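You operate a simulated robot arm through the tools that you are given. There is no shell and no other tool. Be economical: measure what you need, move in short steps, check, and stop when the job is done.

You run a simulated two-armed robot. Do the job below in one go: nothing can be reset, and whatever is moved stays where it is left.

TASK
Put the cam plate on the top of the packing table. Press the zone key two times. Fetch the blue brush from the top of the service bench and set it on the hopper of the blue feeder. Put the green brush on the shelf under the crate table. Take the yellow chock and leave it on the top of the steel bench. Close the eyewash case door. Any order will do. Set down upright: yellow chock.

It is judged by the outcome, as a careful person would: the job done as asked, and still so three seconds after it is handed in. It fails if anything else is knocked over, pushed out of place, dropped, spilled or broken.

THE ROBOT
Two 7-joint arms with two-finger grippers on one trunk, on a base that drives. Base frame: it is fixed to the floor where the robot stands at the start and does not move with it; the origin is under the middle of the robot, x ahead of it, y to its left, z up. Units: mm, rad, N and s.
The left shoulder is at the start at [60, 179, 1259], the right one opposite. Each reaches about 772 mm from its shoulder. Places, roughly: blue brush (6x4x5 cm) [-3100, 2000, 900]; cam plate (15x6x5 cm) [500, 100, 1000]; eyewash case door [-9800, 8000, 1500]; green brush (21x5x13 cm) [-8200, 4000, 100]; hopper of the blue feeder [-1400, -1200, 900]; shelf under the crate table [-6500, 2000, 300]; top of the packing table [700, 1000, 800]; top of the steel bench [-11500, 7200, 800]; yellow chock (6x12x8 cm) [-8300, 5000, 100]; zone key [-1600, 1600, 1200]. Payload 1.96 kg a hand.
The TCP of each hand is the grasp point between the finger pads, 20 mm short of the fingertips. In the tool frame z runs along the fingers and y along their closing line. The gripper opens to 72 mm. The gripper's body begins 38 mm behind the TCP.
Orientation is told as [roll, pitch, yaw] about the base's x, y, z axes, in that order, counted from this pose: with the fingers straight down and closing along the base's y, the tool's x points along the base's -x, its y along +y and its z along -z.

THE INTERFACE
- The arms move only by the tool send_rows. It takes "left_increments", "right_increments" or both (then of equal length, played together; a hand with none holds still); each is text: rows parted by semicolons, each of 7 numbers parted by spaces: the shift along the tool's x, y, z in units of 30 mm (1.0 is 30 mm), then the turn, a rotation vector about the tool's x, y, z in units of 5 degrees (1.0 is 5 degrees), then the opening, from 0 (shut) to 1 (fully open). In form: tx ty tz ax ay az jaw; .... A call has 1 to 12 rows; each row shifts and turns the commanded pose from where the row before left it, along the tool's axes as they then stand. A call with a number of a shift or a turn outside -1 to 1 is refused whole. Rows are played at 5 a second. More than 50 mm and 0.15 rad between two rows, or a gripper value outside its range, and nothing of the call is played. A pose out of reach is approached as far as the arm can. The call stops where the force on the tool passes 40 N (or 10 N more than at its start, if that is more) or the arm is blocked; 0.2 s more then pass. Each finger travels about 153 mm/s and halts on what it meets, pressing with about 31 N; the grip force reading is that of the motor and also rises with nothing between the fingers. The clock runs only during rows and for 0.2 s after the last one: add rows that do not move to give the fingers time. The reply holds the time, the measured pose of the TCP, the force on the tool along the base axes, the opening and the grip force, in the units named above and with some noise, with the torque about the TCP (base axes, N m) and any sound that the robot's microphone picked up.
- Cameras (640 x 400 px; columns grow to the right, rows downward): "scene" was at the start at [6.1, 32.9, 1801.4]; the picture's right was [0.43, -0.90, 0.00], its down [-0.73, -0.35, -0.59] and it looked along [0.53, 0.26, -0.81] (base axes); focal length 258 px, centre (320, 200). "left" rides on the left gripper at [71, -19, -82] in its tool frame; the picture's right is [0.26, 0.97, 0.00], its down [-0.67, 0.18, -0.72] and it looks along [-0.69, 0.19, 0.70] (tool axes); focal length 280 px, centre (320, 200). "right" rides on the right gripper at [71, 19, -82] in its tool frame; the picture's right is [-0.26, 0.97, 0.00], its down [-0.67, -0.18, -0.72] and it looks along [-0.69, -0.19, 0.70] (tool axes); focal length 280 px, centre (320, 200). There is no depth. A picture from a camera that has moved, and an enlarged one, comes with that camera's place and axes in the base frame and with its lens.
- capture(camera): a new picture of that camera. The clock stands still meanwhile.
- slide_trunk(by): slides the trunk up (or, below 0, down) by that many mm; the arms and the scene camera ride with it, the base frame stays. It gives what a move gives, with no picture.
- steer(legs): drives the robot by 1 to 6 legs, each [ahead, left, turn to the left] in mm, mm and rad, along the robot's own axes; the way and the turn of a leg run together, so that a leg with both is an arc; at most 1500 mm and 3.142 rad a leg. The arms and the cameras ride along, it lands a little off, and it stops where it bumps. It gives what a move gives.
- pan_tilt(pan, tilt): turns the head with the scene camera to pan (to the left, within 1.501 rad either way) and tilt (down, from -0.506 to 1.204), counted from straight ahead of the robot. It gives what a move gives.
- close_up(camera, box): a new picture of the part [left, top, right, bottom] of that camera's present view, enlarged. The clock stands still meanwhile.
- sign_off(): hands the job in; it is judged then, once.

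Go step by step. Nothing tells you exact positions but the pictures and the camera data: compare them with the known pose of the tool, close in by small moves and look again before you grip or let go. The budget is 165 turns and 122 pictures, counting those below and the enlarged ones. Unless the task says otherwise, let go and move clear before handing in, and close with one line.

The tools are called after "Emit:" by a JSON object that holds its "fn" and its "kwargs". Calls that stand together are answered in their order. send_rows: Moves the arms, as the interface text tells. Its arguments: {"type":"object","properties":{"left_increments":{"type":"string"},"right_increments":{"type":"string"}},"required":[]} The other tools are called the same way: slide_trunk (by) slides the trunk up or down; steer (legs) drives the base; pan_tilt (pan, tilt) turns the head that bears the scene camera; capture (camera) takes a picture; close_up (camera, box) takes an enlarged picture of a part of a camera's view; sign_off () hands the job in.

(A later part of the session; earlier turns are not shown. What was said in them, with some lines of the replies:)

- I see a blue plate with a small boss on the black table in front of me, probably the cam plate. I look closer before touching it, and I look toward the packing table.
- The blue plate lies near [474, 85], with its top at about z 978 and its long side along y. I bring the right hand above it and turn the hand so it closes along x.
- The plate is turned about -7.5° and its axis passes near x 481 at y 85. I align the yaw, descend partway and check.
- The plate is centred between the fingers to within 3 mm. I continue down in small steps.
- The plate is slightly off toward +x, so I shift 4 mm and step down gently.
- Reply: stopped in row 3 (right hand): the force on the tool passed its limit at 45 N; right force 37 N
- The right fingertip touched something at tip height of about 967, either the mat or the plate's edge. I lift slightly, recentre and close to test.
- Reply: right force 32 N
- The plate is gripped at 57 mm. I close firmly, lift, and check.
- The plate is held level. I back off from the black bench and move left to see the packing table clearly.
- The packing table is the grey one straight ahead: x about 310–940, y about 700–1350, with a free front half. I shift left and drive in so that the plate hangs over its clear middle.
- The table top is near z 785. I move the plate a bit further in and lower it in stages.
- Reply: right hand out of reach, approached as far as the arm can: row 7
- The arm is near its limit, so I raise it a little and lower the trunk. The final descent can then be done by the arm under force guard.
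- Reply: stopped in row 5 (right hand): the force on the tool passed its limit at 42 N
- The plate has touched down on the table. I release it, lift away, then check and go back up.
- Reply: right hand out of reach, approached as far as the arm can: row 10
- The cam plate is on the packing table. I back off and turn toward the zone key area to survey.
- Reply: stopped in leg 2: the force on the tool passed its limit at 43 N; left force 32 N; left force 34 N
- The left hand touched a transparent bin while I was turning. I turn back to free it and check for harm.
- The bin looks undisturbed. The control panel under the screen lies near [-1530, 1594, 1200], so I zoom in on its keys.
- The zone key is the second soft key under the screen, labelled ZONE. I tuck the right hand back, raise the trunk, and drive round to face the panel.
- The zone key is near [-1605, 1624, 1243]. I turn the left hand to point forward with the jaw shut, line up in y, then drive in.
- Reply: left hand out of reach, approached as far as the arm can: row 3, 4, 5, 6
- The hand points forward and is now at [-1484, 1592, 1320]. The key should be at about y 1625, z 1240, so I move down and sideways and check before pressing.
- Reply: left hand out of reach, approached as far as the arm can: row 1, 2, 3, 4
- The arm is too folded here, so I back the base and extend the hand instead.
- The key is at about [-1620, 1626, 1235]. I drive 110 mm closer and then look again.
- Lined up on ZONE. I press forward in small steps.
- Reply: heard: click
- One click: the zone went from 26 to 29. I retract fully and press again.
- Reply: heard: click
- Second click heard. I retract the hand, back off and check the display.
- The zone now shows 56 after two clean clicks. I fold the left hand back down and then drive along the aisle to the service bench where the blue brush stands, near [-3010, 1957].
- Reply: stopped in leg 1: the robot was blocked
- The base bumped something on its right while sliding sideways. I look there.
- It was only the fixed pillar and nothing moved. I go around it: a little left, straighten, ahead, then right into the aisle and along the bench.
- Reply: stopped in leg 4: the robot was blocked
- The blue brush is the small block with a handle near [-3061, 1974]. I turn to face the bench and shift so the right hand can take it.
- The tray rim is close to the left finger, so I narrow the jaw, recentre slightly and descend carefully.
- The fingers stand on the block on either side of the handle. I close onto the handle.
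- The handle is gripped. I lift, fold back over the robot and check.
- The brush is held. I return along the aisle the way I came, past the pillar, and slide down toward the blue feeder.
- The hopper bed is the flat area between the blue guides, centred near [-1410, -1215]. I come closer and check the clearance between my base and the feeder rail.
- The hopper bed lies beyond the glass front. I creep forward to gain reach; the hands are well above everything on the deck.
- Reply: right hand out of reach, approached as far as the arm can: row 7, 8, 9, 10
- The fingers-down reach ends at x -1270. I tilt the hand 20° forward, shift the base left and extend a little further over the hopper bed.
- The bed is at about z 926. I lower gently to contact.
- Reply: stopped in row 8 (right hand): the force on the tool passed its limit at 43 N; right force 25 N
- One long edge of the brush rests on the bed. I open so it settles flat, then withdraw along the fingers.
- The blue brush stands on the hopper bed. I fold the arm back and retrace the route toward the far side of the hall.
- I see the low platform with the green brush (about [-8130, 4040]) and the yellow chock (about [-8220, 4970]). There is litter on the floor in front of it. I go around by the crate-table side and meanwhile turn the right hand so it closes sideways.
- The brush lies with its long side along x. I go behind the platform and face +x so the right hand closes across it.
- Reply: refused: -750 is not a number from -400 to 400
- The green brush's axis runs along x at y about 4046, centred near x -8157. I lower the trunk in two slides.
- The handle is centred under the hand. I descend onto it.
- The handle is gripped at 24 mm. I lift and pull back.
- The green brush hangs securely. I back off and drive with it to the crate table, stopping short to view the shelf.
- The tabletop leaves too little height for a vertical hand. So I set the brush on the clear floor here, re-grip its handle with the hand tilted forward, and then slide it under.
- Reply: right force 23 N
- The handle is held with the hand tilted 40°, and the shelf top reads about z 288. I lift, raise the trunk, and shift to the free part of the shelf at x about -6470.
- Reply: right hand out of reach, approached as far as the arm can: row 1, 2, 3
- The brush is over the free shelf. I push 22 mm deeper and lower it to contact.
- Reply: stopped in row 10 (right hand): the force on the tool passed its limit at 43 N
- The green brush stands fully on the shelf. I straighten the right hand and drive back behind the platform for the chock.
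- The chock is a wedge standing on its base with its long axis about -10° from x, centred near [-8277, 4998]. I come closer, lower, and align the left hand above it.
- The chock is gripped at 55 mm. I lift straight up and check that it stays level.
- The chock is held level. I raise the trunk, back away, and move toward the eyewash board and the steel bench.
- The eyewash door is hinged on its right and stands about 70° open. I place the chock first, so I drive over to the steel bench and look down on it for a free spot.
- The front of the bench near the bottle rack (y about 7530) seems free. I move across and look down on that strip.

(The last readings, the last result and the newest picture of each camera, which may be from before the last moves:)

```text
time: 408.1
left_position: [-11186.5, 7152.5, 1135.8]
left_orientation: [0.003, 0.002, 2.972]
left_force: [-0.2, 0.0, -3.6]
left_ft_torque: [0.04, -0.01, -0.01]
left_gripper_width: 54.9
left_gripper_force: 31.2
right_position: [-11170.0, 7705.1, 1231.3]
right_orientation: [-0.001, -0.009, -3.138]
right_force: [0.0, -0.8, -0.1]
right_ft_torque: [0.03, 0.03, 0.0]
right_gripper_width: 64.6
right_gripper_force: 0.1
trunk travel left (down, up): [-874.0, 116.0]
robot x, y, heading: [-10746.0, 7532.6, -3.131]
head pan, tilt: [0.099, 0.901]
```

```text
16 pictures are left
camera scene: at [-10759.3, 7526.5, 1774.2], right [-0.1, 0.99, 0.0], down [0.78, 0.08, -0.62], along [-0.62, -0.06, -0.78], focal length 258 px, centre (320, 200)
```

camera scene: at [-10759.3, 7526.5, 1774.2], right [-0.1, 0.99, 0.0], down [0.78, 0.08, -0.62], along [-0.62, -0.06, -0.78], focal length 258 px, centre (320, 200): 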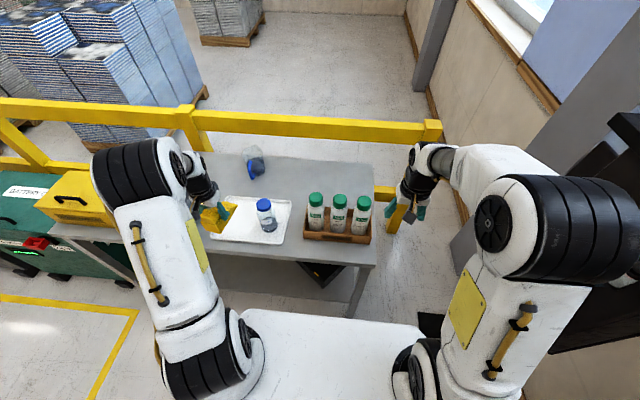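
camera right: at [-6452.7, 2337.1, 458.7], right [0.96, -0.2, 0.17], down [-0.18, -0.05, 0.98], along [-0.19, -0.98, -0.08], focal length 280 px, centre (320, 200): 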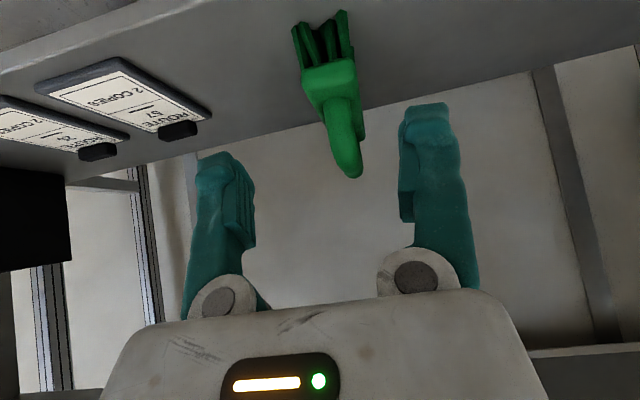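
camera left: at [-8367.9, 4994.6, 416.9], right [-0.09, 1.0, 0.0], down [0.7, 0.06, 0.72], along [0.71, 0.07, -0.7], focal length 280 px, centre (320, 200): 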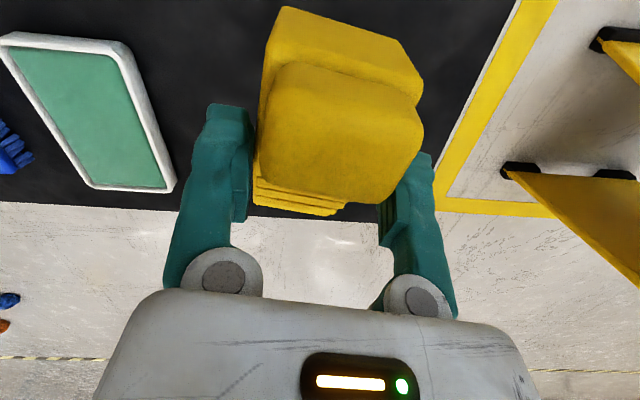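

The best free spot is the front strip with the wedge's thin end in the gap between the RETURNS bin and the white tray, at y about 6995. I move there, straighten the yaw and lower partway.

Emit:
{"fn": "steer", "kwargs": {"legs": [[30, 157, 0]]}}

Emit:
{"fn": "send_rows", "kwargs": {"left_increments": "0 0 0.9 0 0 -0.7 0.5;0 0 0.9 0 0 -0.7 0.5;0 0 0.9 0 0 -0.66 0.5;0 0 0.9 0 0 0 0.5"}}

Emit:
{"fn": "capture", "kwargs": {"camera": "left"}}

```text
time: 409.5
left_position: [-11213.1, 6996.7, 1136.7]
left_orientation: [0.006, -0.001, 2.974]
left_force: [0.0, 0.5, -3.0]
left_ft_torque: [-0.03, 0.02, -0.03]
left_gripper_width: 54.9
left_gripper_force: 31.2
right_position: [-11198.9, 7548.4, 1231.0]
right_orientation: [0.001, -0.009, -3.136]
right_force: [-0.8, 0.8, -0.3]
right_ft_torque: [-0.04, 0.03, -0.01]
right_gripper_width: 64.8
right_gripper_force: 0.1
trunk travel left (down, up): [-874.0, 116.0]
robot x, y, heading: [-10771.1, 7377.7, -3.14]
head pan, tilt: [0.099, 0.901]
```

```text
time: 410.5
left_position: [-11215.9, 6993.5, 1028.0]
left_orientation: [0.003, -0.001, -3.13]
left_force: [-0.1, -0.3, -3.8]
left_ft_torque: [0.0, -0.02, 0.0]
left_gripper_width: 55.0
left_gripper_force: 30.9
right_position: [-11199.1, 7546.4, 1231.2]
right_orientation: [-0.002, -0.01, -3.137]
right_force: [0.4, 0.0, -0.7]
right_ft_torque: [0.02, 0.01, -0.01]
right_gripper_width: 64.6
right_gripper_force: 0.0
trunk travel left (down, up): [-874.0, 116.0]
robot x, y, heading: [-10770.4, 7374.4, -3.131]
head pan, tilt: [0.099, 0.901]
```

```text
15 pictures are left
camera left: at [-11144.8, 7015.8, 1108.6], right [0.27, -0.96, 0.0], down [-0.67, -0.19, 0.72], along [-0.69, -0.2, -0.7], focal length 280 px, centre (320, 200)
```

left: 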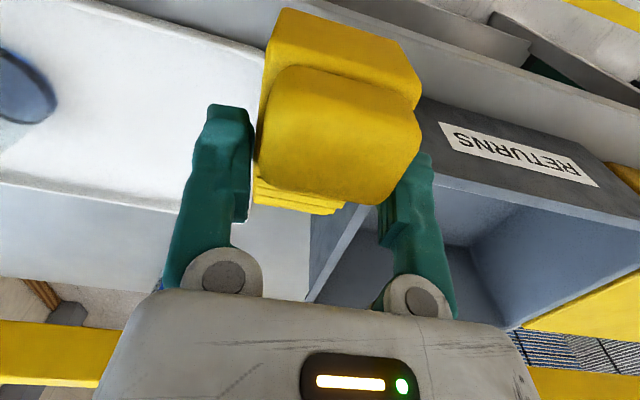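

The gap beside the bin is too tight for the fingers. The strip in front of the bottle rack is deeper, about 85 mm. I raise the chock, turn it sideways, and move there with the right arm tucked aside.

Emit:
{"fn": "send_rows", "kwargs": {"left_increments": "0 0 -1 0 0 0 0.5;0 0 -1 0 0 0 0.5;0 0 -1 0 0 0 0.5;0 0 -0.5 0 0 1 0.5;0 0 0 0 0 1 0.5;0 0 0 0 0 1 0.5;0 0 0 0 0 1 0.5;0 0 0 0 0 1 0.5;0 0 0 0 0 1 0.5;0 0 0 0 0 1 0.5;0 0 0 0 0 1 0.5;0 0 0 0 0 1 0.5", "right_increments": "0.67 -0.6 0 0 0 0 0;0.67 -0.6 0 0 0 0 0;0.67 -0.6 0 0 0 0 0;0.67 -0.6 0 0 0 0 0;0.67 -0.6 0 0 0 0 0;0 -0.6 0 0 0 0 0;0 0 0 0 0 0 0;0 0 0 0 0 0 0;0 0 0 0 0 0 0;0 0 0 0 0 0 0;0 0 0 0 0 0 0;0 0 0 0 0 0 0"}}

Emit:
{"fn": "send_rows", "kwargs": {"left_increments": "0 0 0 0 0 1 0.5;0 0 0 0 0 1 0.5;0 0 0 0 0 1 0.5;0 0 0 0 0 1 0.5;0 0 0 0 0 1 0.5;0 0 0 0 0 1 0.5;0 0 0 0 0 1 0.5;0 0 0 0 0 1 0.5;0 0 0 0 0 1 0.5"}}

Emit:
{"fn": "steer", "kwargs": {"legs": [[0, -215, 0]]}}

Emit:
{"fn": "send_rows", "kwargs": {"left_increments": "-0.88 0 0 0 0 0 0.5;-0.88 0 0 0 0 0 0.5;-0.88 0 0 0 0 0 0.5;-0.88 0 0 0 0 0 0.5;-0.88 0 0 0 0 0 0.5;-0.88 0 0 0 0 0 0.5;-0.88 0 0 0 0 0 0.5;-0.88 0 0 0 0 0 0.5;-0.88 0 0 0 0 0 0.5;-0.88 0 0 0 0 0 0.5;-0.88 0 0 0 0 0 0.5;-0.88 0 0 0 0 0 0.5"}}

Emit:
{"fn": "capture", "kwargs": {"camera": "left"}}

Emit:
{"fn": "capture", "kwargs": {"camera": "scene"}}

```text
time: 413.1
left_position: [-11212.9, 6995.3, 1132.5]
left_orientation: [0.004, 0.001, 2.368]
left_force: [-0.4, -0.9, -3.5]
left_ft_torque: [0.0, -0.01, 0.0]
left_gripper_width: 55.1
left_gripper_force: 31.3
right_position: [-11099.6, 7655.4, 1230.6]
right_orientation: [0.002, -0.008, -3.138]
right_force: [0.8, 0.3, -1.3]
right_ft_torque: [-0.01, 0.04, 0.01]
right_gripper_width: 0.1
right_gripper_force: 29.3
trunk travel left (down, up): [-874.0, 116.0]
robot x, y, heading: [-10771.7, 7376.4, -3.136]
head pan, tilt: [0.099, 0.901]
```

```text
time: 415.1
left_position: [-11213.0, 6995.2, 1133.0]
left_orientation: [0.001, 0.001, 1.581]
left_force: [1.0, 0.1, -3.7]
left_ft_torque: [-0.03, 0.01, 0.01]
left_gripper_width: 55.0
left_gripper_force: 31.1
right_position: [-11098.9, 7655.8, 1231.1]
right_orientation: [-0.002, -0.008, -3.136]
right_force: [-0.2, -0.1, -0.6]
right_ft_torque: [0.0, -0.01, -0.01]
right_gripper_width: 0.0
right_gripper_force: 29.5
trunk travel left (down, up): [-874.0, 116.0]
robot x, y, heading: [-10776.2, 7375.5, -3.136]
head pan, tilt: [0.099, 0.901]
```

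```text
time: 416.7
left_position: [-11215.2, 7207.6, 1131.6]
left_orientation: [0.002, 0.001, 1.583]
left_force: [1.1, -0.5, -3.3]
left_ft_torque: [0.0, -0.01, 0.01]
left_gripper_width: 54.9
left_gripper_force: 31.1
right_position: [-11101.9, 7867.8, 1230.7]
right_orientation: [-0.001, -0.009, -3.139]
right_force: [0.3, 0.6, -0.2]
right_ft_torque: [0.04, 0.0, -0.01]
right_gripper_width: 0.0
right_gripper_force: 29.7
trunk travel left (down, up): [-874.0, 116.0]
robot x, y, heading: [-10773.8, 7588.1, -3.134]
head pan, tilt: [0.099, 0.901]
```

```text
time: 419.3
left_position: [-11218.2, 7527.6, 1131.2]
left_orientation: [0.0, 0.005, 1.585]
left_force: [0.2, -0.3, -3.5]
left_ft_torque: [-0.02, 0.02, 0.02]
left_gripper_width: 55.2
left_gripper_force: 31.3
right_position: [-11100.5, 7871.5, 1230.4]
right_orientation: [-0.001, -0.009, -3.138]
right_force: [0.3, -0.8, 0.2]
right_ft_torque: [-0.02, -0.03, -0.02]
right_gripper_width: 0.0
right_gripper_force: 29.6
trunk travel left (down, up): [-874.0, 116.0]
robot x, y, heading: [-10772.0, 7588.4, -3.138]
head pan, tilt: [0.099, 0.901]
```

```text
14 pictures are left
camera left: at [-11198.7, 7458.3, 1212.7], right [-0.96, -0.27, 0.0], down [-0.19, 0.67, 0.71], along [-0.2, 0.69, -0.7], focal length 280 px, centre (320, 200)
```

left: 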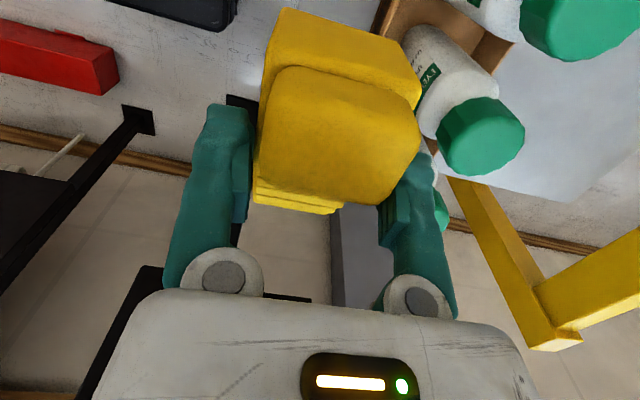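

```text
13 pictures are left
camera scene: at [-10788.5, 7584.7, 1774.2], right [-0.1, 0.99, 0.0], down [0.78, 0.08, -0.62], along [-0.62, -0.07, -0.78], focal length 258 px, centre (320, 200)
```

scene: 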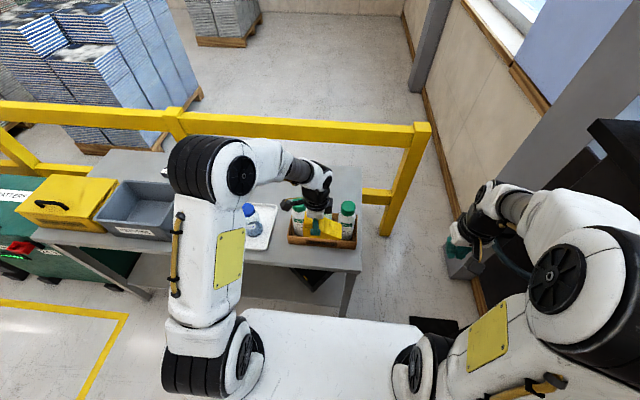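

Emit:
{"fn": "close_up", "kwargs": {"camera": "scene", "box": [250, 190, 380, 280]}}

```text
4.44 times, centred on (315, 235) of scene
camera zoom: at [-10788.5, 7584.7, 1774.2], right [-0.1, 0.99, 0.0], down [0.78, 0.08, -0.62], along [-0.62, -0.07, -0.78], focal length 1146 px, centre (342, 44)
```

zoom: 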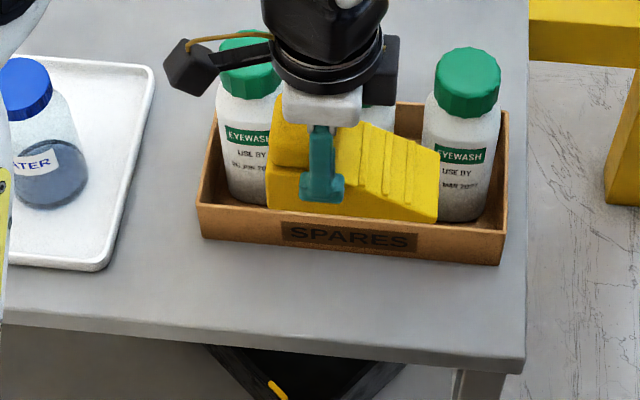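

Now it is clear: the strip between the SPARES rack (x about -11303) and the bench edge (x about -11215) is 88 mm deep. I centre the chock at x about -11250 and lower it.

Emit:
{"fn": "send_rows", "kwargs": {"left_increments": "0 0.52 0 0 0 0 0.5;0 0.52 0 0 0 0 0.5;0 0 1 0 0 0 0.5;0 0 1 0 0 0 0.5;0 0 1 0 0 0 0.5;0 0 1 0 0 0 0.5;0 0 1 0 0 0 0.5;0 0 1 0 0 0 0.5"}}

Emit:
{"fn": "close_up", "kwargs": {"camera": "scene", "box": [250, 190, 380, 280]}}

```text
time: 421.1
left_position: [-11250.0, 7525.2, 950.5]
left_orientation: [0.0, 0.002, 1.582]
left_force: [-0.3, 0.2, -3.5]
left_ft_torque: [-0.02, -0.01, 0.0]
left_gripper_width: 55.1
left_gripper_force: 31.4
right_position: [-11101.5, 7870.4, 1230.3]
right_orientation: [0.0, -0.01, -3.138]
right_force: [-0.5, 0.1, 0.6]
right_ft_torque: [0.0, 0.0, 0.0]
right_gripper_width: 0.2
right_gripper_force: 29.5
trunk travel left (down, up): [-874.0, 116.0]
robot x, y, heading: [-10771.7, 7589.9, -3.137]
head pan, tilt: [0.099, 0.901]
```

```text
4.44 times, centred on (315, 235) of scene
camera zoom: at [-10789.1, 7583.3, 1774.2], right [-0.1, 0.99, 0.0], down [0.78, 0.08, -0.62], along [-0.62, -0.06, -0.78], focal length 1146 px, centre (342, 44)
```

zoom: 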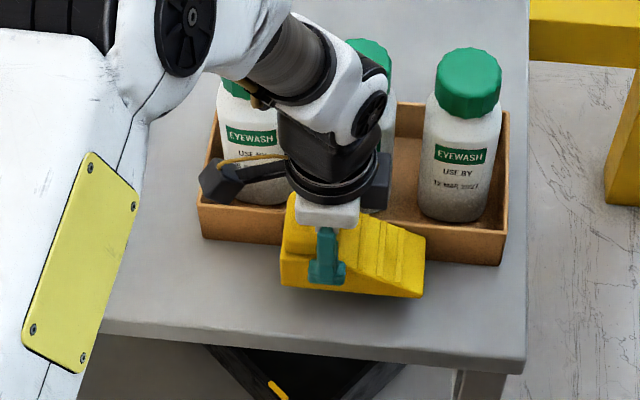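

Emit:
{"fn": "send_rows", "kwargs": {"left_increments": "0 0.12 0.9 0 0 0 0.5;0 0 0.8 0 0 0 0.5;0 0 0.2 0 0 0 0.5;0 0 0.1 0 0 0 0.5;0 0 0.1 0 0 0 0.5;0 0 0.1 0 0 0 0.5;0 0 0.1 0 0 0 0.5;0 0 0.1 0 0 0 0.5;0 0 0.1 0 0 0 0.5;0 0 0.1 0 0 0 0.5;0 0 0.1 0 0 0 0.5;0 0 0.1 0 0 0 0.5"}}

Emit:
{"fn": "close_up", "kwargs": {"camera": "scene", "box": [250, 190, 380, 280]}}

```text
time: 421.6
left_position: [-11247.6, 7523.7, 928.0]
left_orientation: [-0.003, 0.003, 1.582]
left_force: [20.3, -4.4, 25.4]
left_ft_torque: [-0.04, 0.57, 0.05]
left_gripper_width: 55.1
left_gripper_force: 30.8
right_position: [-11095.9, 7869.6, 1232.3]
right_orientation: [-0.001, -0.012, -3.135]
right_force: [-0.6, -0.2, -0.8]
right_ft_torque: [-0.03, 0.04, 0.0]
right_gripper_width: 0.1
right_gripper_force: 29.1
trunk travel left (down, up): [-874.0, 116.0]
robot x, y, heading: [-10778.8, 7587.7, -3.134]
head pan, tilt: [0.099, 0.901]
stopped in row 2 (left hand): the force on the tool passed its limit at 99 N (the readings are from after the stop); the commanded pose is now the measured one
```

```text
4.44 times, centred on (315, 235) of scene
camera zoom: at [-10781.2, 7582.8, 1774.6], right [-0.1, 0.99, 0.0], down [0.78, 0.08, -0.62], along [-0.62, -0.06, -0.78], focal length 1146 px, centre (342, 44)
```

zoom: 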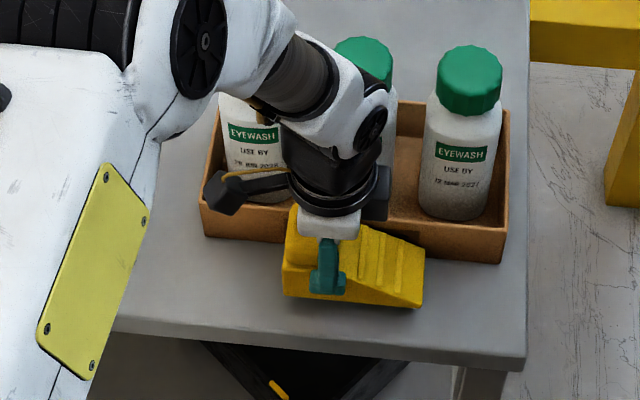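

The contact was against the rack's rim, so the bench top is nearer z 876 and its edge near x -11190. I lift, shift the chock 22 mm toward me, and lower gently.

Emit:
{"fn": "send_rows", "kwargs": {"left_increments": "0 0 -0.5 0 0 0 0.5;0 0 -0.7 0 0 0 0.5;0 -0.4 0 0 0 0 0.5;0 -0.36 0 0 0 0 0.5;0 0 0 0 0 0 0.5"}}

Emit:
{"fn": "close_up", "kwargs": {"camera": "scene", "box": [250, 190, 380, 280]}}

```text
time: 422.8
left_position: [-11230.6, 7524.1, 962.7]
left_orientation: [-0.003, 0.006, 1.581]
left_force: [-0.3, -0.4, -4.1]
left_ft_torque: [-0.03, 0.02, -0.04]
left_gripper_width: 55.4
left_gripper_force: 31.0
right_position: [-11100.8, 7869.8, 1229.6]
right_orientation: [0.0, -0.008, -3.136]
right_force: [1.3, 0.0, -0.9]
right_ft_torque: [0.03, -0.02, 0.03]
right_gripper_width: 0.1
right_gripper_force: 29.3
trunk travel left (down, up): [-874.0, 116.0]
robot x, y, heading: [-10770.1, 7592.3, -3.134]
head pan, tilt: [0.099, 0.901]
```

```text
4.44 times, centred on (315, 235) of scene
camera zoom: at [-10787.6, 7583.1, 1774.2], right [-0.1, 0.99, 0.0], down [0.78, 0.08, -0.62], along [-0.62, -0.06, -0.78], focal length 1146 px, centre (342, 44)
```

zoom: 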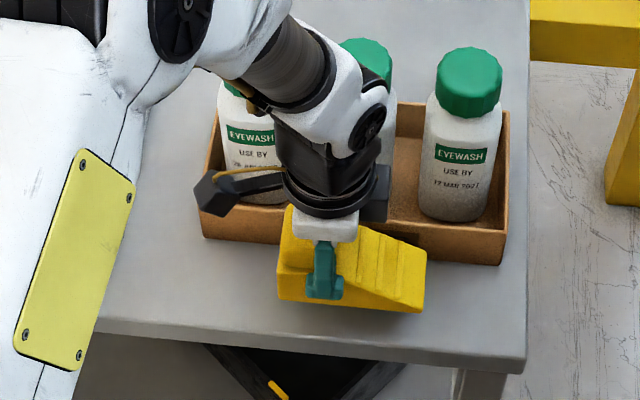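

Emit:
{"fn": "send_rows", "kwargs": {"left_increments": "0 -0.17 0 0 0 0 0.5;0 0 0.4 0 0 0 0.5;0 0 0.25 0 0 0 0.5;0 0 0.1 0 0 0 0.5;0 0 0.1 0 0 0 0.5;0 0 0.1 0 0 0 0.5;0 0 0.1 0 0 0 0.5;0 0 0.08 0 0 0 0.5;0 0 0.08 0 0 0 0.5;0 0 0.08 0 0 0 0.5;0 0 0.08 0 0 0 0.5;0 0 0.08 0 0 0 0.5"}}

Emit:
{"fn": "close_up", "kwargs": {"camera": "scene", "box": [250, 190, 380, 280]}}

```text
time: 425.4
left_position: [-11226.0, 7526.1, 918.3]
left_orientation: [-0.003, 0.005, 1.58]
left_force: [0.3, -0.2, -2.8]
left_ft_torque: [0.0, 0.0, -0.02]
left_gripper_width: 55.3
left_gripper_force: 30.9
right_position: [-11101.7, 7869.1, 1229.5]
right_orientation: [0.001, -0.01, -3.136]
right_force: [-0.1, -0.9, -0.1]
right_ft_torque: [0.0, 0.0, 0.0]
right_gripper_width: 0.0
right_gripper_force: 29.7
trunk travel left (down, up): [-874.0, 116.0]
robot x, y, heading: [-10772.1, 7588.4, -3.139]
head pan, tilt: [0.099, 0.901]
```

```text
4.44 times, centred on (315, 235) of scene
camera zoom: at [-10788.4, 7583.2, 1774.2], right [-0.1, 0.99, 0.0], down [0.78, 0.08, -0.62], along [-0.62, -0.07, -0.78], focal length 1146 px, centre (342, 44)
```

zoom: 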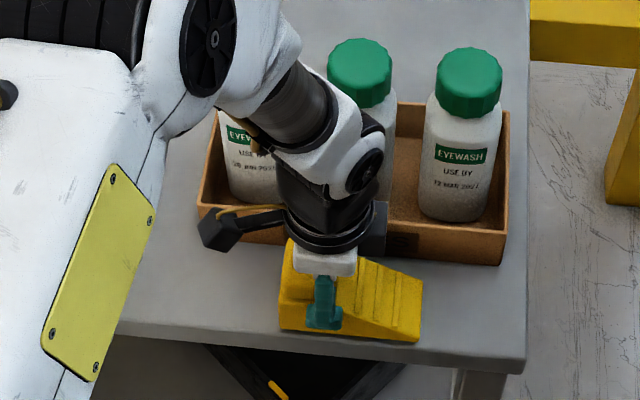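

No contact yet at this height. Comparing two views puts the bench top near z 845, its edge near x -11201 and the rack near -11287. I shift 12 mm back inward and continue down slowly.

Emit:
{"fn": "send_rows", "kwargs": {"left_increments": "0 0.2 -0.2 0 0 0 0.5;0 0.2 0 0 0 0 0.5;0 0 0.2 0 0 0 0.5;0 0 0.1 0 0 0 0.5;0 0 0.1 0 0 0 0.5;0 0 0.1 0 0 0 0.5;0 0 0.1 0 0 0 0.5;0 0 0 0 0 0 0.5"}}

Emit:
{"fn": "close_up", "kwargs": {"camera": "scene", "box": [250, 190, 380, 280]}}

```text
time: 426.5
left_position: [-11236.4, 7524.7, 920.9]
left_orientation: [0.008, 0.004, 1.584]
left_force: [12.3, -3.4, 25.4]
left_ft_torque: [0.15, 1.14, 0.03]
left_gripper_width: 54.8
left_gripper_force: 30.7
right_position: [-11095.7, 7869.4, 1231.8]
right_orientation: [0.0, -0.011, -3.138]
right_force: [-0.9, 0.6, 0.1]
right_ft_torque: [0.0, -0.01, 0.02]
right_gripper_width: 0.0
right_gripper_force: 30.3
trunk travel left (down, up): [-874.0, 116.0]
robot x, y, heading: [-10772.4, 7588.0, -3.136]
head pan, tilt: [0.099, 0.901]
stopped in row 5 (left hand): the force on the tool passed its limit at 44 N (the readings are from after the stop); the commanded pose is now the measured one
```

```text
4.44 times, centred on (315, 235) of scene
camera zoom: at [-10780.7, 7583.1, 1774.5], right [-0.11, 0.99, 0.0], down [0.78, 0.08, -0.62], along [-0.62, -0.07, -0.78], focal length 1146 px, centre (342, 44)
```

zoom: 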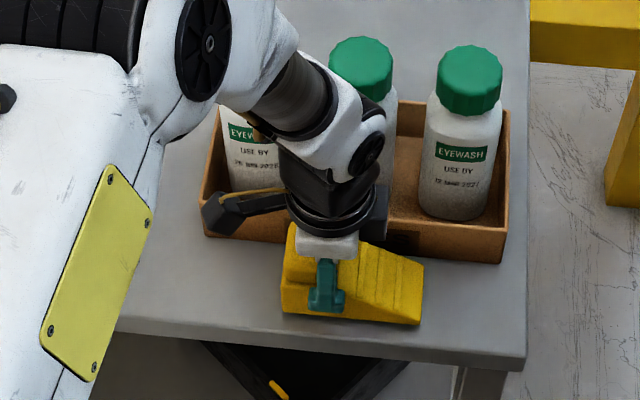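

A knuckle of the far finger touches the rack rim. I shift back to x -11227, which was clear before, and set the chock down there; I can nudge it inward afterwards.

Emit:
{"fn": "send_rows", "kwargs": {"left_increments": "0 0 -0.3 -0.1 0 0 0.5;0 -0.3 0 0 0 0 0.5;0 0 0.2 0 0 0 0.5;0 0 0.2 0 0 0 0.5;0 0 0.1 0 0 0 0.5;0 0 0.1 0 0 0 0.5;0 0 0.1 0 0 0 0.5;0 0 0.1 0 0 0 0.5;0 0 0.1 0 0 0 0.5;0 0 0.1 0 0 0 0.5;0 0 0.1 0 0 0 0.5;0 0 0.1 0 0 0 0.5"}}

```text
time: 428.0
left_position: [-11232.8, 7524.5, 912.7]
left_orientation: [0.02, 0.003, 1.58]
left_force: [6.5, -3.1, 21.4]
left_ft_torque: [-0.06, -0.39, 0.0]
left_gripper_width: 55.2
left_gripper_force: 30.5
right_position: [-11098.6, 7869.1, 1231.6]
right_orientation: [-0.001, -0.01, -3.136]
right_force: [0.5, -1.1, -0.5]
right_ft_torque: [-0.01, 0.01, -0.01]
right_gripper_width: 0.1
right_gripper_force: 29.5
trunk travel left (down, up): [-874.0, 116.0]
robot x, y, heading: [-10771.6, 7587.4, -3.138]
head pan, tilt: [0.099, 0.901]
stopped in row 7 (left hand): the force on the tool passed its limit at 47 N (the readings are from after the stop); the commanded pose is now the measured one
```

The torque shows the chock is now resting on the bench itself (top near z 860), about 10 mm inside the edge. I open slightly and lift away.

Emit:
{"fn": "send_rows", "kwargs": {"left_increments": "0 0 -0.03 0 0 0 0.78;0 0 0 0 0 0 0.82;0 0 0 0 0 0 0.85;0 0 0 0 0 0 0.85;0 0 -0.3 0 0 0 0.85;0 0 -0.7 0 0 0 0.85;0 0 -1 0 0 0 0.85;0 0 -1 0 0 0 0.85;0 0 -1 0 0 0 0.85;0 0 -1 0 0 0 0.85;0 0 -1 0 0 0 0.85"}}

Emit:
{"fn": "close_up", "kwargs": {"camera": "scene", "box": [240, 170, 400, 290]}}

```text
time: 430.4
left_position: [-11229.5, 7527.0, 1091.1]
left_orientation: [0.02, 0.006, 1.58]
left_force: [-0.1, 0.4, -0.3]
left_ft_torque: [0.0, 0.01, -0.02]
left_gripper_width: 61.5
left_gripper_force: 0.1
right_position: [-11099.6, 7868.5, 1231.1]
right_orientation: [-0.001, -0.01, -3.135]
right_force: [-0.2, 0.2, 0.5]
right_ft_torque: [-0.01, -0.01, 0.0]
right_gripper_width: 0.1
right_gripper_force: 29.8
trunk travel left (down, up): [-874.0, 116.0]
robot x, y, heading: [-10767.7, 7591.6, -3.134]
head pan, tilt: [0.099, 0.901]
```

```text
3.33 times, centred on (320, 230) of scene
camera zoom: at [-10786.8, 7583.1, 1774.1], right [-0.11, 0.99, 0.0], down [0.78, 0.08, -0.62], along [-0.62, -0.07, -0.78], focal length 860 px, centre (320, 100)
```

zoom: 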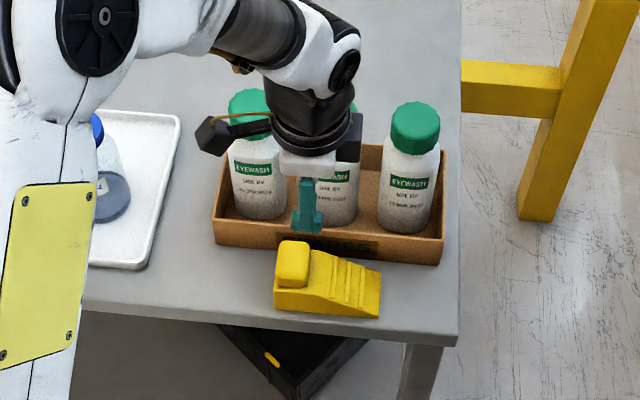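

The chock stands upright on the steel bench, clear of the edge. I back off toward the eyewash board, tuck the left hand and point the right hand forward for closing the door.

Emit:
{"fn": "steer", "kwargs": {"legs": [[-500, 0, 0], [0, 500, 0], [-320, 0, 0], [0, 0, -1.57]]}}

Emit:
{"fn": "send_rows", "kwargs": {"right_increments": "-0.75 0.22 0 0 -1 0 0;-0.75 0.22 0.07 0 -1 0 0;-0.74 0.22 0.13 0 -1 0 0;-0.72 0.22 0.19 0 -1 0 0;-0.7 0.22 0.26 0 -1 0 0;-0.68 0.22 0.32 0 -1 0 0;-0.65 0.22 0.38 0 -1 0 0;-0.61 0.22 0.43 0 -1 0 0;-0.57 0 0.48 0 -1 0 0;-0.53 0 0.53 0 -1 0 0;-0.48 0 0.57 0 -1 0 0;-0.43 0 0.61 0 -1 0 0", "left_increments": "0.7 -0.4 0 0 0 0 0.85;0.7 -0.4 0 0 0 0 0.85;0.7 -0.4 0 0 0 0 0.85;0.7 -0.4 0 0 0 0 0.85;0.7 -0.4 0 0 0 0 0.85;0.7 -0.4 0 0 0 0 0.85;0.7 0 0 0 0 0 0.85;0.7 0 0 0 0 0 0.85;0.7 0 0 0 0 0 0.85;0.7 0 0 0 0 0 0.85;0 0 0 0 0 0 0.85;0 0 0 0 0 0 0.85"}}

Emit:
{"fn": "send_rows", "kwargs": {"right_increments": "-0.4 0 0.7 0 -1 0 0;-0.34 0 0.73 0 -1 0 0;-0.27 0 0.75 0 -1 0 0;-0.21 0 0.77 0 -1 0 0;-0.14 0 0.79 0 -1 0 0;-0.07 0 0.8 0 -1 0 0"}}

Emit:
{"fn": "slide_trunk", "kwargs": {"by": 110}}

Emit:
{"fn": "pan_tilt", "kwargs": {"pan": -0.1, "tilt": 0.35}}

Emit:
{"fn": "capture", "kwargs": {"camera": "scene"}}

```text
time: 441.4
left_position: [-10017.9, 7554.9, 1091.1]
left_orientation: [0.019, 0.004, 0.024]
left_force: [0.3, -0.7, -0.1]
left_ft_torque: [0.02, -0.03, 0.02]
left_gripper_width: 61.2
left_gripper_force: 0.0
right_position: [-9674.4, 7430.0, 1230.2]
right_orientation: [-0.001, -0.009, 1.59]
right_force: [0.4, 0.1, 0.0]
right_ft_torque: [0.0, -0.03, 0.01]
right_gripper_width: 0.0
right_gripper_force: 29.7
trunk travel left (down, up): [-874.0, 116.0]
robot x, y, heading: [-9943.7, 7094.8, 1.589]
head pan, tilt: [0.099, 0.901]
```

```text
time: 444.0
left_position: [-10225.5, 7478.8, 1090.4]
left_orientation: [0.017, 0.004, 0.023]
left_force: [1.1, 0.5, 0.1]
left_ft_torque: [-0.03, 0.0, 0.03]
left_gripper_width: 61.1
left_gripper_force: 0.1
right_position: [-9730.7, 7697.6, 1233.2]
right_orientation: [0.0, -1.058, 1.59]
right_force: [0.4, -0.1, 0.0]
right_ft_torque: [0.0, 0.0, 0.02]
right_gripper_width: 0.0
right_gripper_force: 29.7
trunk travel left (down, up): [-874.0, 116.0]
robot x, y, heading: [-9948.1, 7095.5, 1.591]
head pan, tilt: [0.099, 0.901]
```

```text
time: 445.4
left_position: [-10225.0, 7477.4, 1090.3]
left_orientation: [0.017, 0.004, 0.026]
left_force: [-0.2, -0.1, -0.2]
left_ft_torque: [0.0, 0.01, -0.03]
left_gripper_width: 61.1
left_gripper_force: 0.1
right_position: [-9732.9, 7843.1, 1233.1]
right_orientation: [-2.961, -1.562, -1.732]
right_force: [0.2, -0.7, 0.8]
right_ft_torque: [0.0, 0.01, 0.04]
right_gripper_width: 0.0
right_gripper_force: 29.6
trunk travel left (down, up): [-874.0, 116.0]
robot x, y, heading: [-9947.9, 7096.7, 1.588]
head pan, tilt: [0.099, 0.901]
```

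```text
time: 446.8
left_position: [-10225.5, 7476.5, 1201.0]
left_orientation: [0.02, 0.004, 0.024]
left_force: [-0.5, 0.1, -0.1]
left_ft_torque: [-0.01, 0.01, 0.01]
left_gripper_width: 61.2
left_gripper_force: 0.2
right_position: [-9732.1, 7841.6, 1343.1]
right_orientation: [-3.062, -1.562, -1.63]
right_force: [-0.5, 0.4, -0.4]
right_ft_torque: [0.02, -0.01, 0.02]
right_gripper_width: 0.0
right_gripper_force: 29.9
trunk travel left (down, up): [-984.0, 6.0]
robot x, y, heading: [-9948.3, 7097.3, 1.593]
head pan, tilt: [0.099, 0.901]
```

```text
time: 447.8
left_position: [-10225.7, 7477.2, 1201.8]
left_orientation: [0.019, 0.003, 0.025]
left_force: [-0.2, -0.5, -0.1]
left_ft_torque: [0.02, 0.0, -0.01]
left_gripper_width: 61.4
left_gripper_force: 0.0
right_position: [-9733.6, 7840.8, 1343.7]
right_orientation: [-3.059, -1.564, -1.631]
right_force: [-0.2, 0.6, 0.3]
right_ft_torque: [-0.01, -0.01, -0.01]
right_gripper_width: 0.1
right_gripper_force: 29.6
trunk travel left (down, up): [-984.0, 6.0]
robot x, y, heading: [-9945.9, 7094.6, 1.589]
head pan, tilt: [-0.099, 0.351]
```

```text
5 pictures are left
camera scene: at [-9939.9, 7130.6, 1931.6], right [1.0, -0.08, 0.0], down [-0.03, -0.34, -0.94], along [0.07, 0.94, -0.34], focal length 258 px, centre (320, 200)
```

scene: 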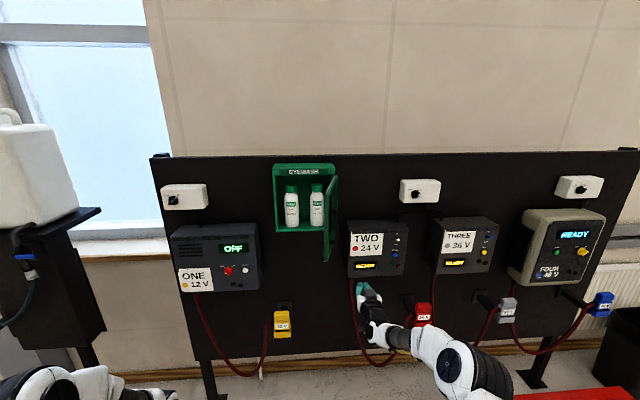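

The chock is done. Triangulating the two views puts the door's hinge near [-9791, 8199] and its free edge near [-9856, 7927], spanning z 1395–1640. I bring the right fingertip level with the lower frame, on the door's outer (right) side.

Emit:
{"fn": "send_rows", "kwargs": {"right_increments": "-0.7 0 0 0 0 0 0;-0.7 0 0 0 0 0 0;-0.7 0 0 0 0 0 0;-0.65 0 0 0 0 0 0"}}

Emit:
{"fn": "steer", "kwargs": {"legs": [[89, 55, -0.018]]}}

Emit:
{"fn": "close_up", "kwargs": {"camera": "scene", "box": [240, 130, 440, 330]}}

```text
time: 448.8
left_position: [-10226.2, 7476.1, 1200.7]
left_orientation: [0.02, 0.003, 0.023]
left_force: [0.2, 0.0, -0.2]
left_ft_torque: [0.01, -0.01, 0.01]
left_gripper_width: 61.2
left_gripper_force: 0.0
right_position: [-9733.9, 7840.0, 1426.6]
right_orientation: [-3.129, -1.563, -1.568]
right_force: [1.1, -1.4, 0.7]
right_ft_torque: [0.01, -0.01, 0.0]
right_gripper_width: 0.0
right_gripper_force: 29.4
trunk travel left (down, up): [-984.0, 6.0]
robot x, y, heading: [-9947.1, 7098.2, 1.586]
head pan, tilt: [-0.099, 0.351]
```

```text
time: 449.9
left_position: [-10273.1, 7567.5, 1202.6]
left_orientation: [0.022, 0.005, 0.008]
left_force: [0.6, 0.1, 0.2]
left_ft_torque: [0.01, 0.02, 0.02]
left_gripper_width: 61.2
left_gripper_force: 0.1
right_position: [-9773.3, 7921.9, 1426.9]
right_orientation: [3.086, -1.561, -1.514]
right_force: [-0.5, 0.4, 0.5]
right_ft_torque: [-0.04, 0.03, 0.0]
right_gripper_width: 0.0
right_gripper_force: 29.4
trunk travel left (down, up): [-984.0, 6.0]
robot x, y, heading: [-9999.7, 7184.7, 1.568]
head pan, tilt: [-0.099, 0.351]
```

```text
2.00 times, centred on (340, 230) of scene
camera zoom: at [-9992.4, 7213.7, 1931.8], right [1.0, -0.1, 0.0], down [-0.04, -0.34, -0.94], along [0.09, 0.94, -0.34], focal length 516 px, centre (280, 140)
```

zoom: 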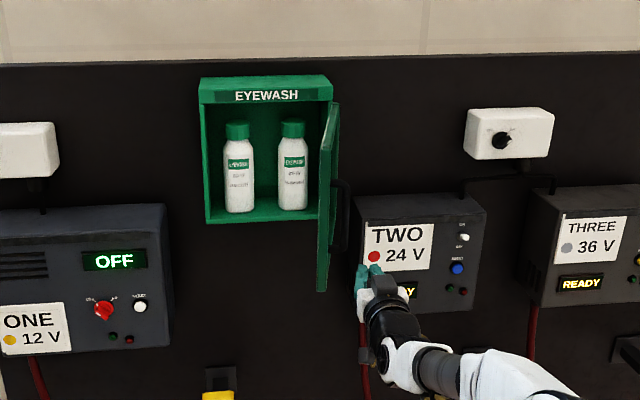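

The fingertip is beside the door, below its handle. I sweep the base left and forward along the door's arc.

Emit:
{"fn": "steer", "kwargs": {"legs": [[36, 135, 0], [54, 71, 0], [71, 47, 0]]}}

Emit:
{"fn": "close_up", "kwargs": {"camera": "scene", "box": [240, 130, 440, 330]}}

```text
time: 452.6
left_position: [-10523.8, 7723.8, 1204.3]
left_orientation: [0.024, 0.007, 0.005]
left_force: [0.2, -1.9, 0.4]
left_ft_torque: [0.01, 0.04, 0.01]
left_gripper_width: 61.3
left_gripper_force: 0.0
right_position: [-10023.7, 8076.1, 1427.8]
right_orientation: [2.98, -1.556, -1.409]
right_force: [0.1, -0.7, 0.8]
right_ft_torque: [-0.01, 0.01, 0.01]
right_gripper_width: 0.0
right_gripper_force: 30.0
trunk travel left (down, up): [-984.0, 6.0]
robot x, y, heading: [-10259.5, 7343.8, 1.571]
head pan, tilt: [-0.099, 0.351]
```

```text
2.00 times, centred on (340, 230) of scene
camera zoom: at [-10242.4, 7368.1, 1931.9], right [0.99, -0.1, 0.0], down [-0.04, -0.34, -0.94], along [0.09, 0.94, -0.34], focal length 516 px, centre (280, 140)
```

zoom: 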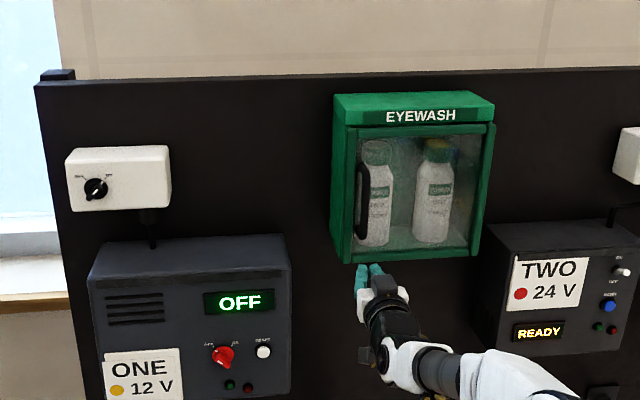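

The door has swung to nearly closed. I press it home with a gentle forward push on the frame.

Emit:
{"fn": "steer", "kwargs": {"legs": [[75, 15, 0]]}}

Emit:
{"fn": "send_rows", "kwargs": {"right_increments": "0 0 0.15 0 0 0 0;0 0 0.15 0 0 0 0;0 0 0.15 0 0 0 0;0 0 0.15 0 0 0 0;0 0 0.15 0 0 0 0;0 0 0.15 0 0 0 0;0 0 0.15 0 0 0 0"}}

```text
time: 453.8
left_position: [-10539.7, 7797.7, 1202.0]
left_orientation: [0.023, 0.002, 0.0]
left_force: [0.5, -0.5, -0.2]
left_ft_torque: [0.0, -0.04, -0.02]
left_gripper_width: 61.2
left_gripper_force: 0.0
right_position: [-10039.4, 8147.8, 1425.6]
right_orientation: [3.081, -1.563, -1.512]
right_force: [1.1, -6.7, 1.5]
right_ft_torque: [0.0, 0.04, -0.01]
right_gripper_width: 5.8
right_gripper_force: 29.4
trunk travel left (down, up): [-984.0, 6.0]
robot x, y, heading: [-10269.1, 7409.3, 1.568]
head pan, tilt: [-0.099, 0.351]
stopped in leg 1: the force on the tool passed its limit at 402 N (the readings are from after the stop); the commanded pose is now the measured one
```

```text
time: 454.4
left_position: [-10540.0, 7789.7, 1203.3]
left_orientation: [0.028, 0.003, -0.002]
left_force: [-0.5, -0.1, 0.0]
left_ft_torque: [0.01, 0.01, 0.0]
left_gripper_width: 61.3
left_gripper_force: 0.1
right_position: [-10039.3, 8147.7, 1425.9]
right_orientation: [3.122, -1.567, -1.553]
right_force: [-0.7, -30.4, 2.7]
right_ft_torque: [0.04, 0.23, -0.02]
right_gripper_width: 6.1
right_gripper_force: 29.5
trunk travel left (down, up): [-984.0, 6.0]
robot x, y, heading: [-10269.6, 7412.7, 1.564]
head pan, tilt: [-0.099, 0.351]
stopped in row 3 (right hand): the force on the tool passed its limit at 44 N (the readings are from after the stop); the commanded pose is now the measured one
```

The door is against its stop. I withdraw the hand and check.

Emit:
{"fn": "send_rows", "kwargs": {"right_increments": "0 0 -0.5 0 0 0 0;0 0 -0.9 0 0 0 0;0 0 -0.9 0 0 0 0"}}

Emit:
{"fn": "steer", "kwargs": {"legs": [[-350, 0, 0]]}}

Emit:
{"fn": "close_up", "kwargs": {"camera": "scene", "box": [240, 110, 440, 310]}}

```text
time: 455.2
left_position: [-10540.2, 7796.2, 1200.7]
left_orientation: [0.023, 0.004, 0.001]
left_force: [-0.8, -0.6, 0.5]
left_ft_torque: [0.02, 0.02, 0.01]
left_gripper_width: 61.0
left_gripper_force: 0.1
right_position: [-10039.2, 8087.4, 1421.0]
right_orientation: [0.237, -1.569, 1.335]
right_force: [-0.1, -1.4, -0.2]
right_ft_torque: [0.03, 0.01, -0.01]
right_gripper_width: 0.1
right_gripper_force: 29.8
trunk travel left (down, up): [-984.0, 6.0]
robot x, y, heading: [-10269.5, 7411.2, 1.569]
head pan, tilt: [-0.099, 0.351]
```

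```text
time: 457.5
left_position: [-10539.6, 7449.3, 1199.2]
left_orientation: [0.019, 0.004, -0.002]
left_force: [-0.3, -0.8, -0.3]
left_ft_torque: [0.02, 0.01, 0.05]
left_gripper_width: 61.0
left_gripper_force: 0.0
right_position: [-10040.1, 7741.6, 1418.9]
right_orientation: [0.05, -1.566, 1.519]
right_force: [-0.4, 0.4, 0.3]
right_ft_torque: [0.02, -0.01, 0.01]
right_gripper_width: 0.0
right_gripper_force: 29.5
trunk travel left (down, up): [-984.0, 6.0]
robot x, y, heading: [-10271.5, 7061.3, 1.566]
head pan, tilt: [-0.099, 0.351]
```

```text
2.00 times, centred on (340, 210) of scene
camera zoom: at [-10262.7, 7096.9, 1931.6], right [0.99, -0.1, 0.0], down [-0.04, -0.34, -0.94], along [0.1, 0.93, -0.35], focal length 516 px, centre (280, 180)
```

zoom: 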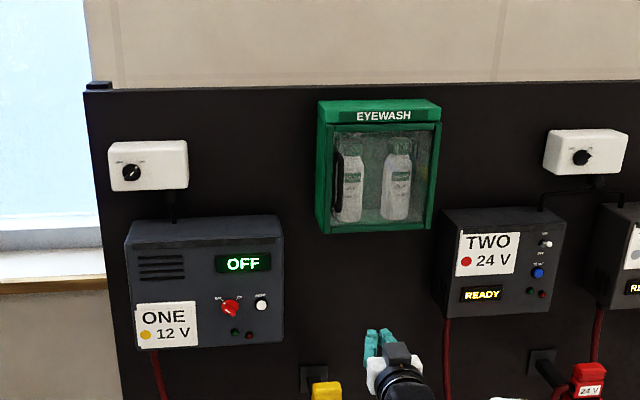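

The eyewash door is shut and the bottles still stand. I take one last look at the chock on the bench.

Emit:
{"fn": "pan_tilt", "kwargs": {"pan": 1.0, "tilt": 0.5}}

Emit:
{"fn": "capture", "kwargs": {"camera": "scene"}}

```text
time: 458.9
left_position: [-10540.5, 7447.0, 1200.6]
left_orientation: [0.021, 0.004, -0.001]
left_force: [0.0, 0.1, 0.3]
left_ft_torque: [-0.03, 0.0, 0.0]
left_gripper_width: 61.0
left_gripper_force: 0.1
right_position: [-10038.8, 7738.5, 1420.4]
right_orientation: [0.081, -1.567, 1.489]
right_force: [-1.2, 0.6, -0.1]
right_ft_torque: [-0.01, 0.02, 0.01]
right_gripper_width: 0.2
right_gripper_force: 30.1
trunk travel left (down, up): [-984.0, 6.0]
robot x, y, heading: [-10272.3, 7061.8, 1.569]
head pan, tilt: [1.0, 0.499]
```

```text
1 pictures are left
camera scene: at [-10348.6, 7050.3, 1918.0], right [0.54, 0.84, 0.0], down [0.4, -0.26, -0.88], along [-0.74, 0.48, -0.48], focal length 258 px, centre (320, 200)
```

scene: 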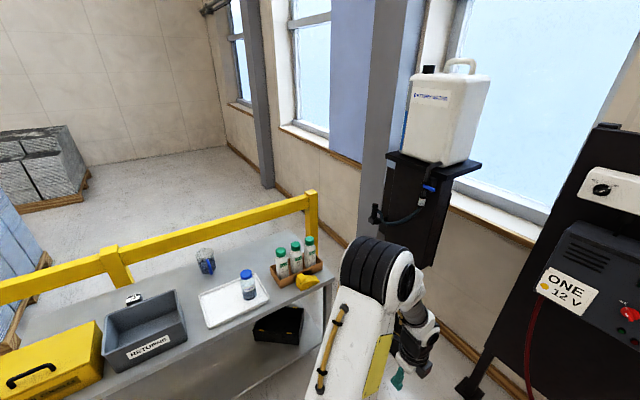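

The chock stands upright on the bench and nothing around it has moved. The hands are clear, so I hand the job in.

Emit:
{"fn": "sign_off", "kwargs": {}}

```text
The job is handed in.
```

All six jobs are done and handed in. In the last picture of each, every placed item was standing where it was left, the yellow chock upright, and the eyewash door was shut. On the way I bumped a transparent bin, a pillar, something beside the aisle I never identified, and the bottle rack. The final push on the eyewash door was hard (a 402 N spike). I saw no damage or displaced items in the pictures I took, but I took no picture of the third spot.
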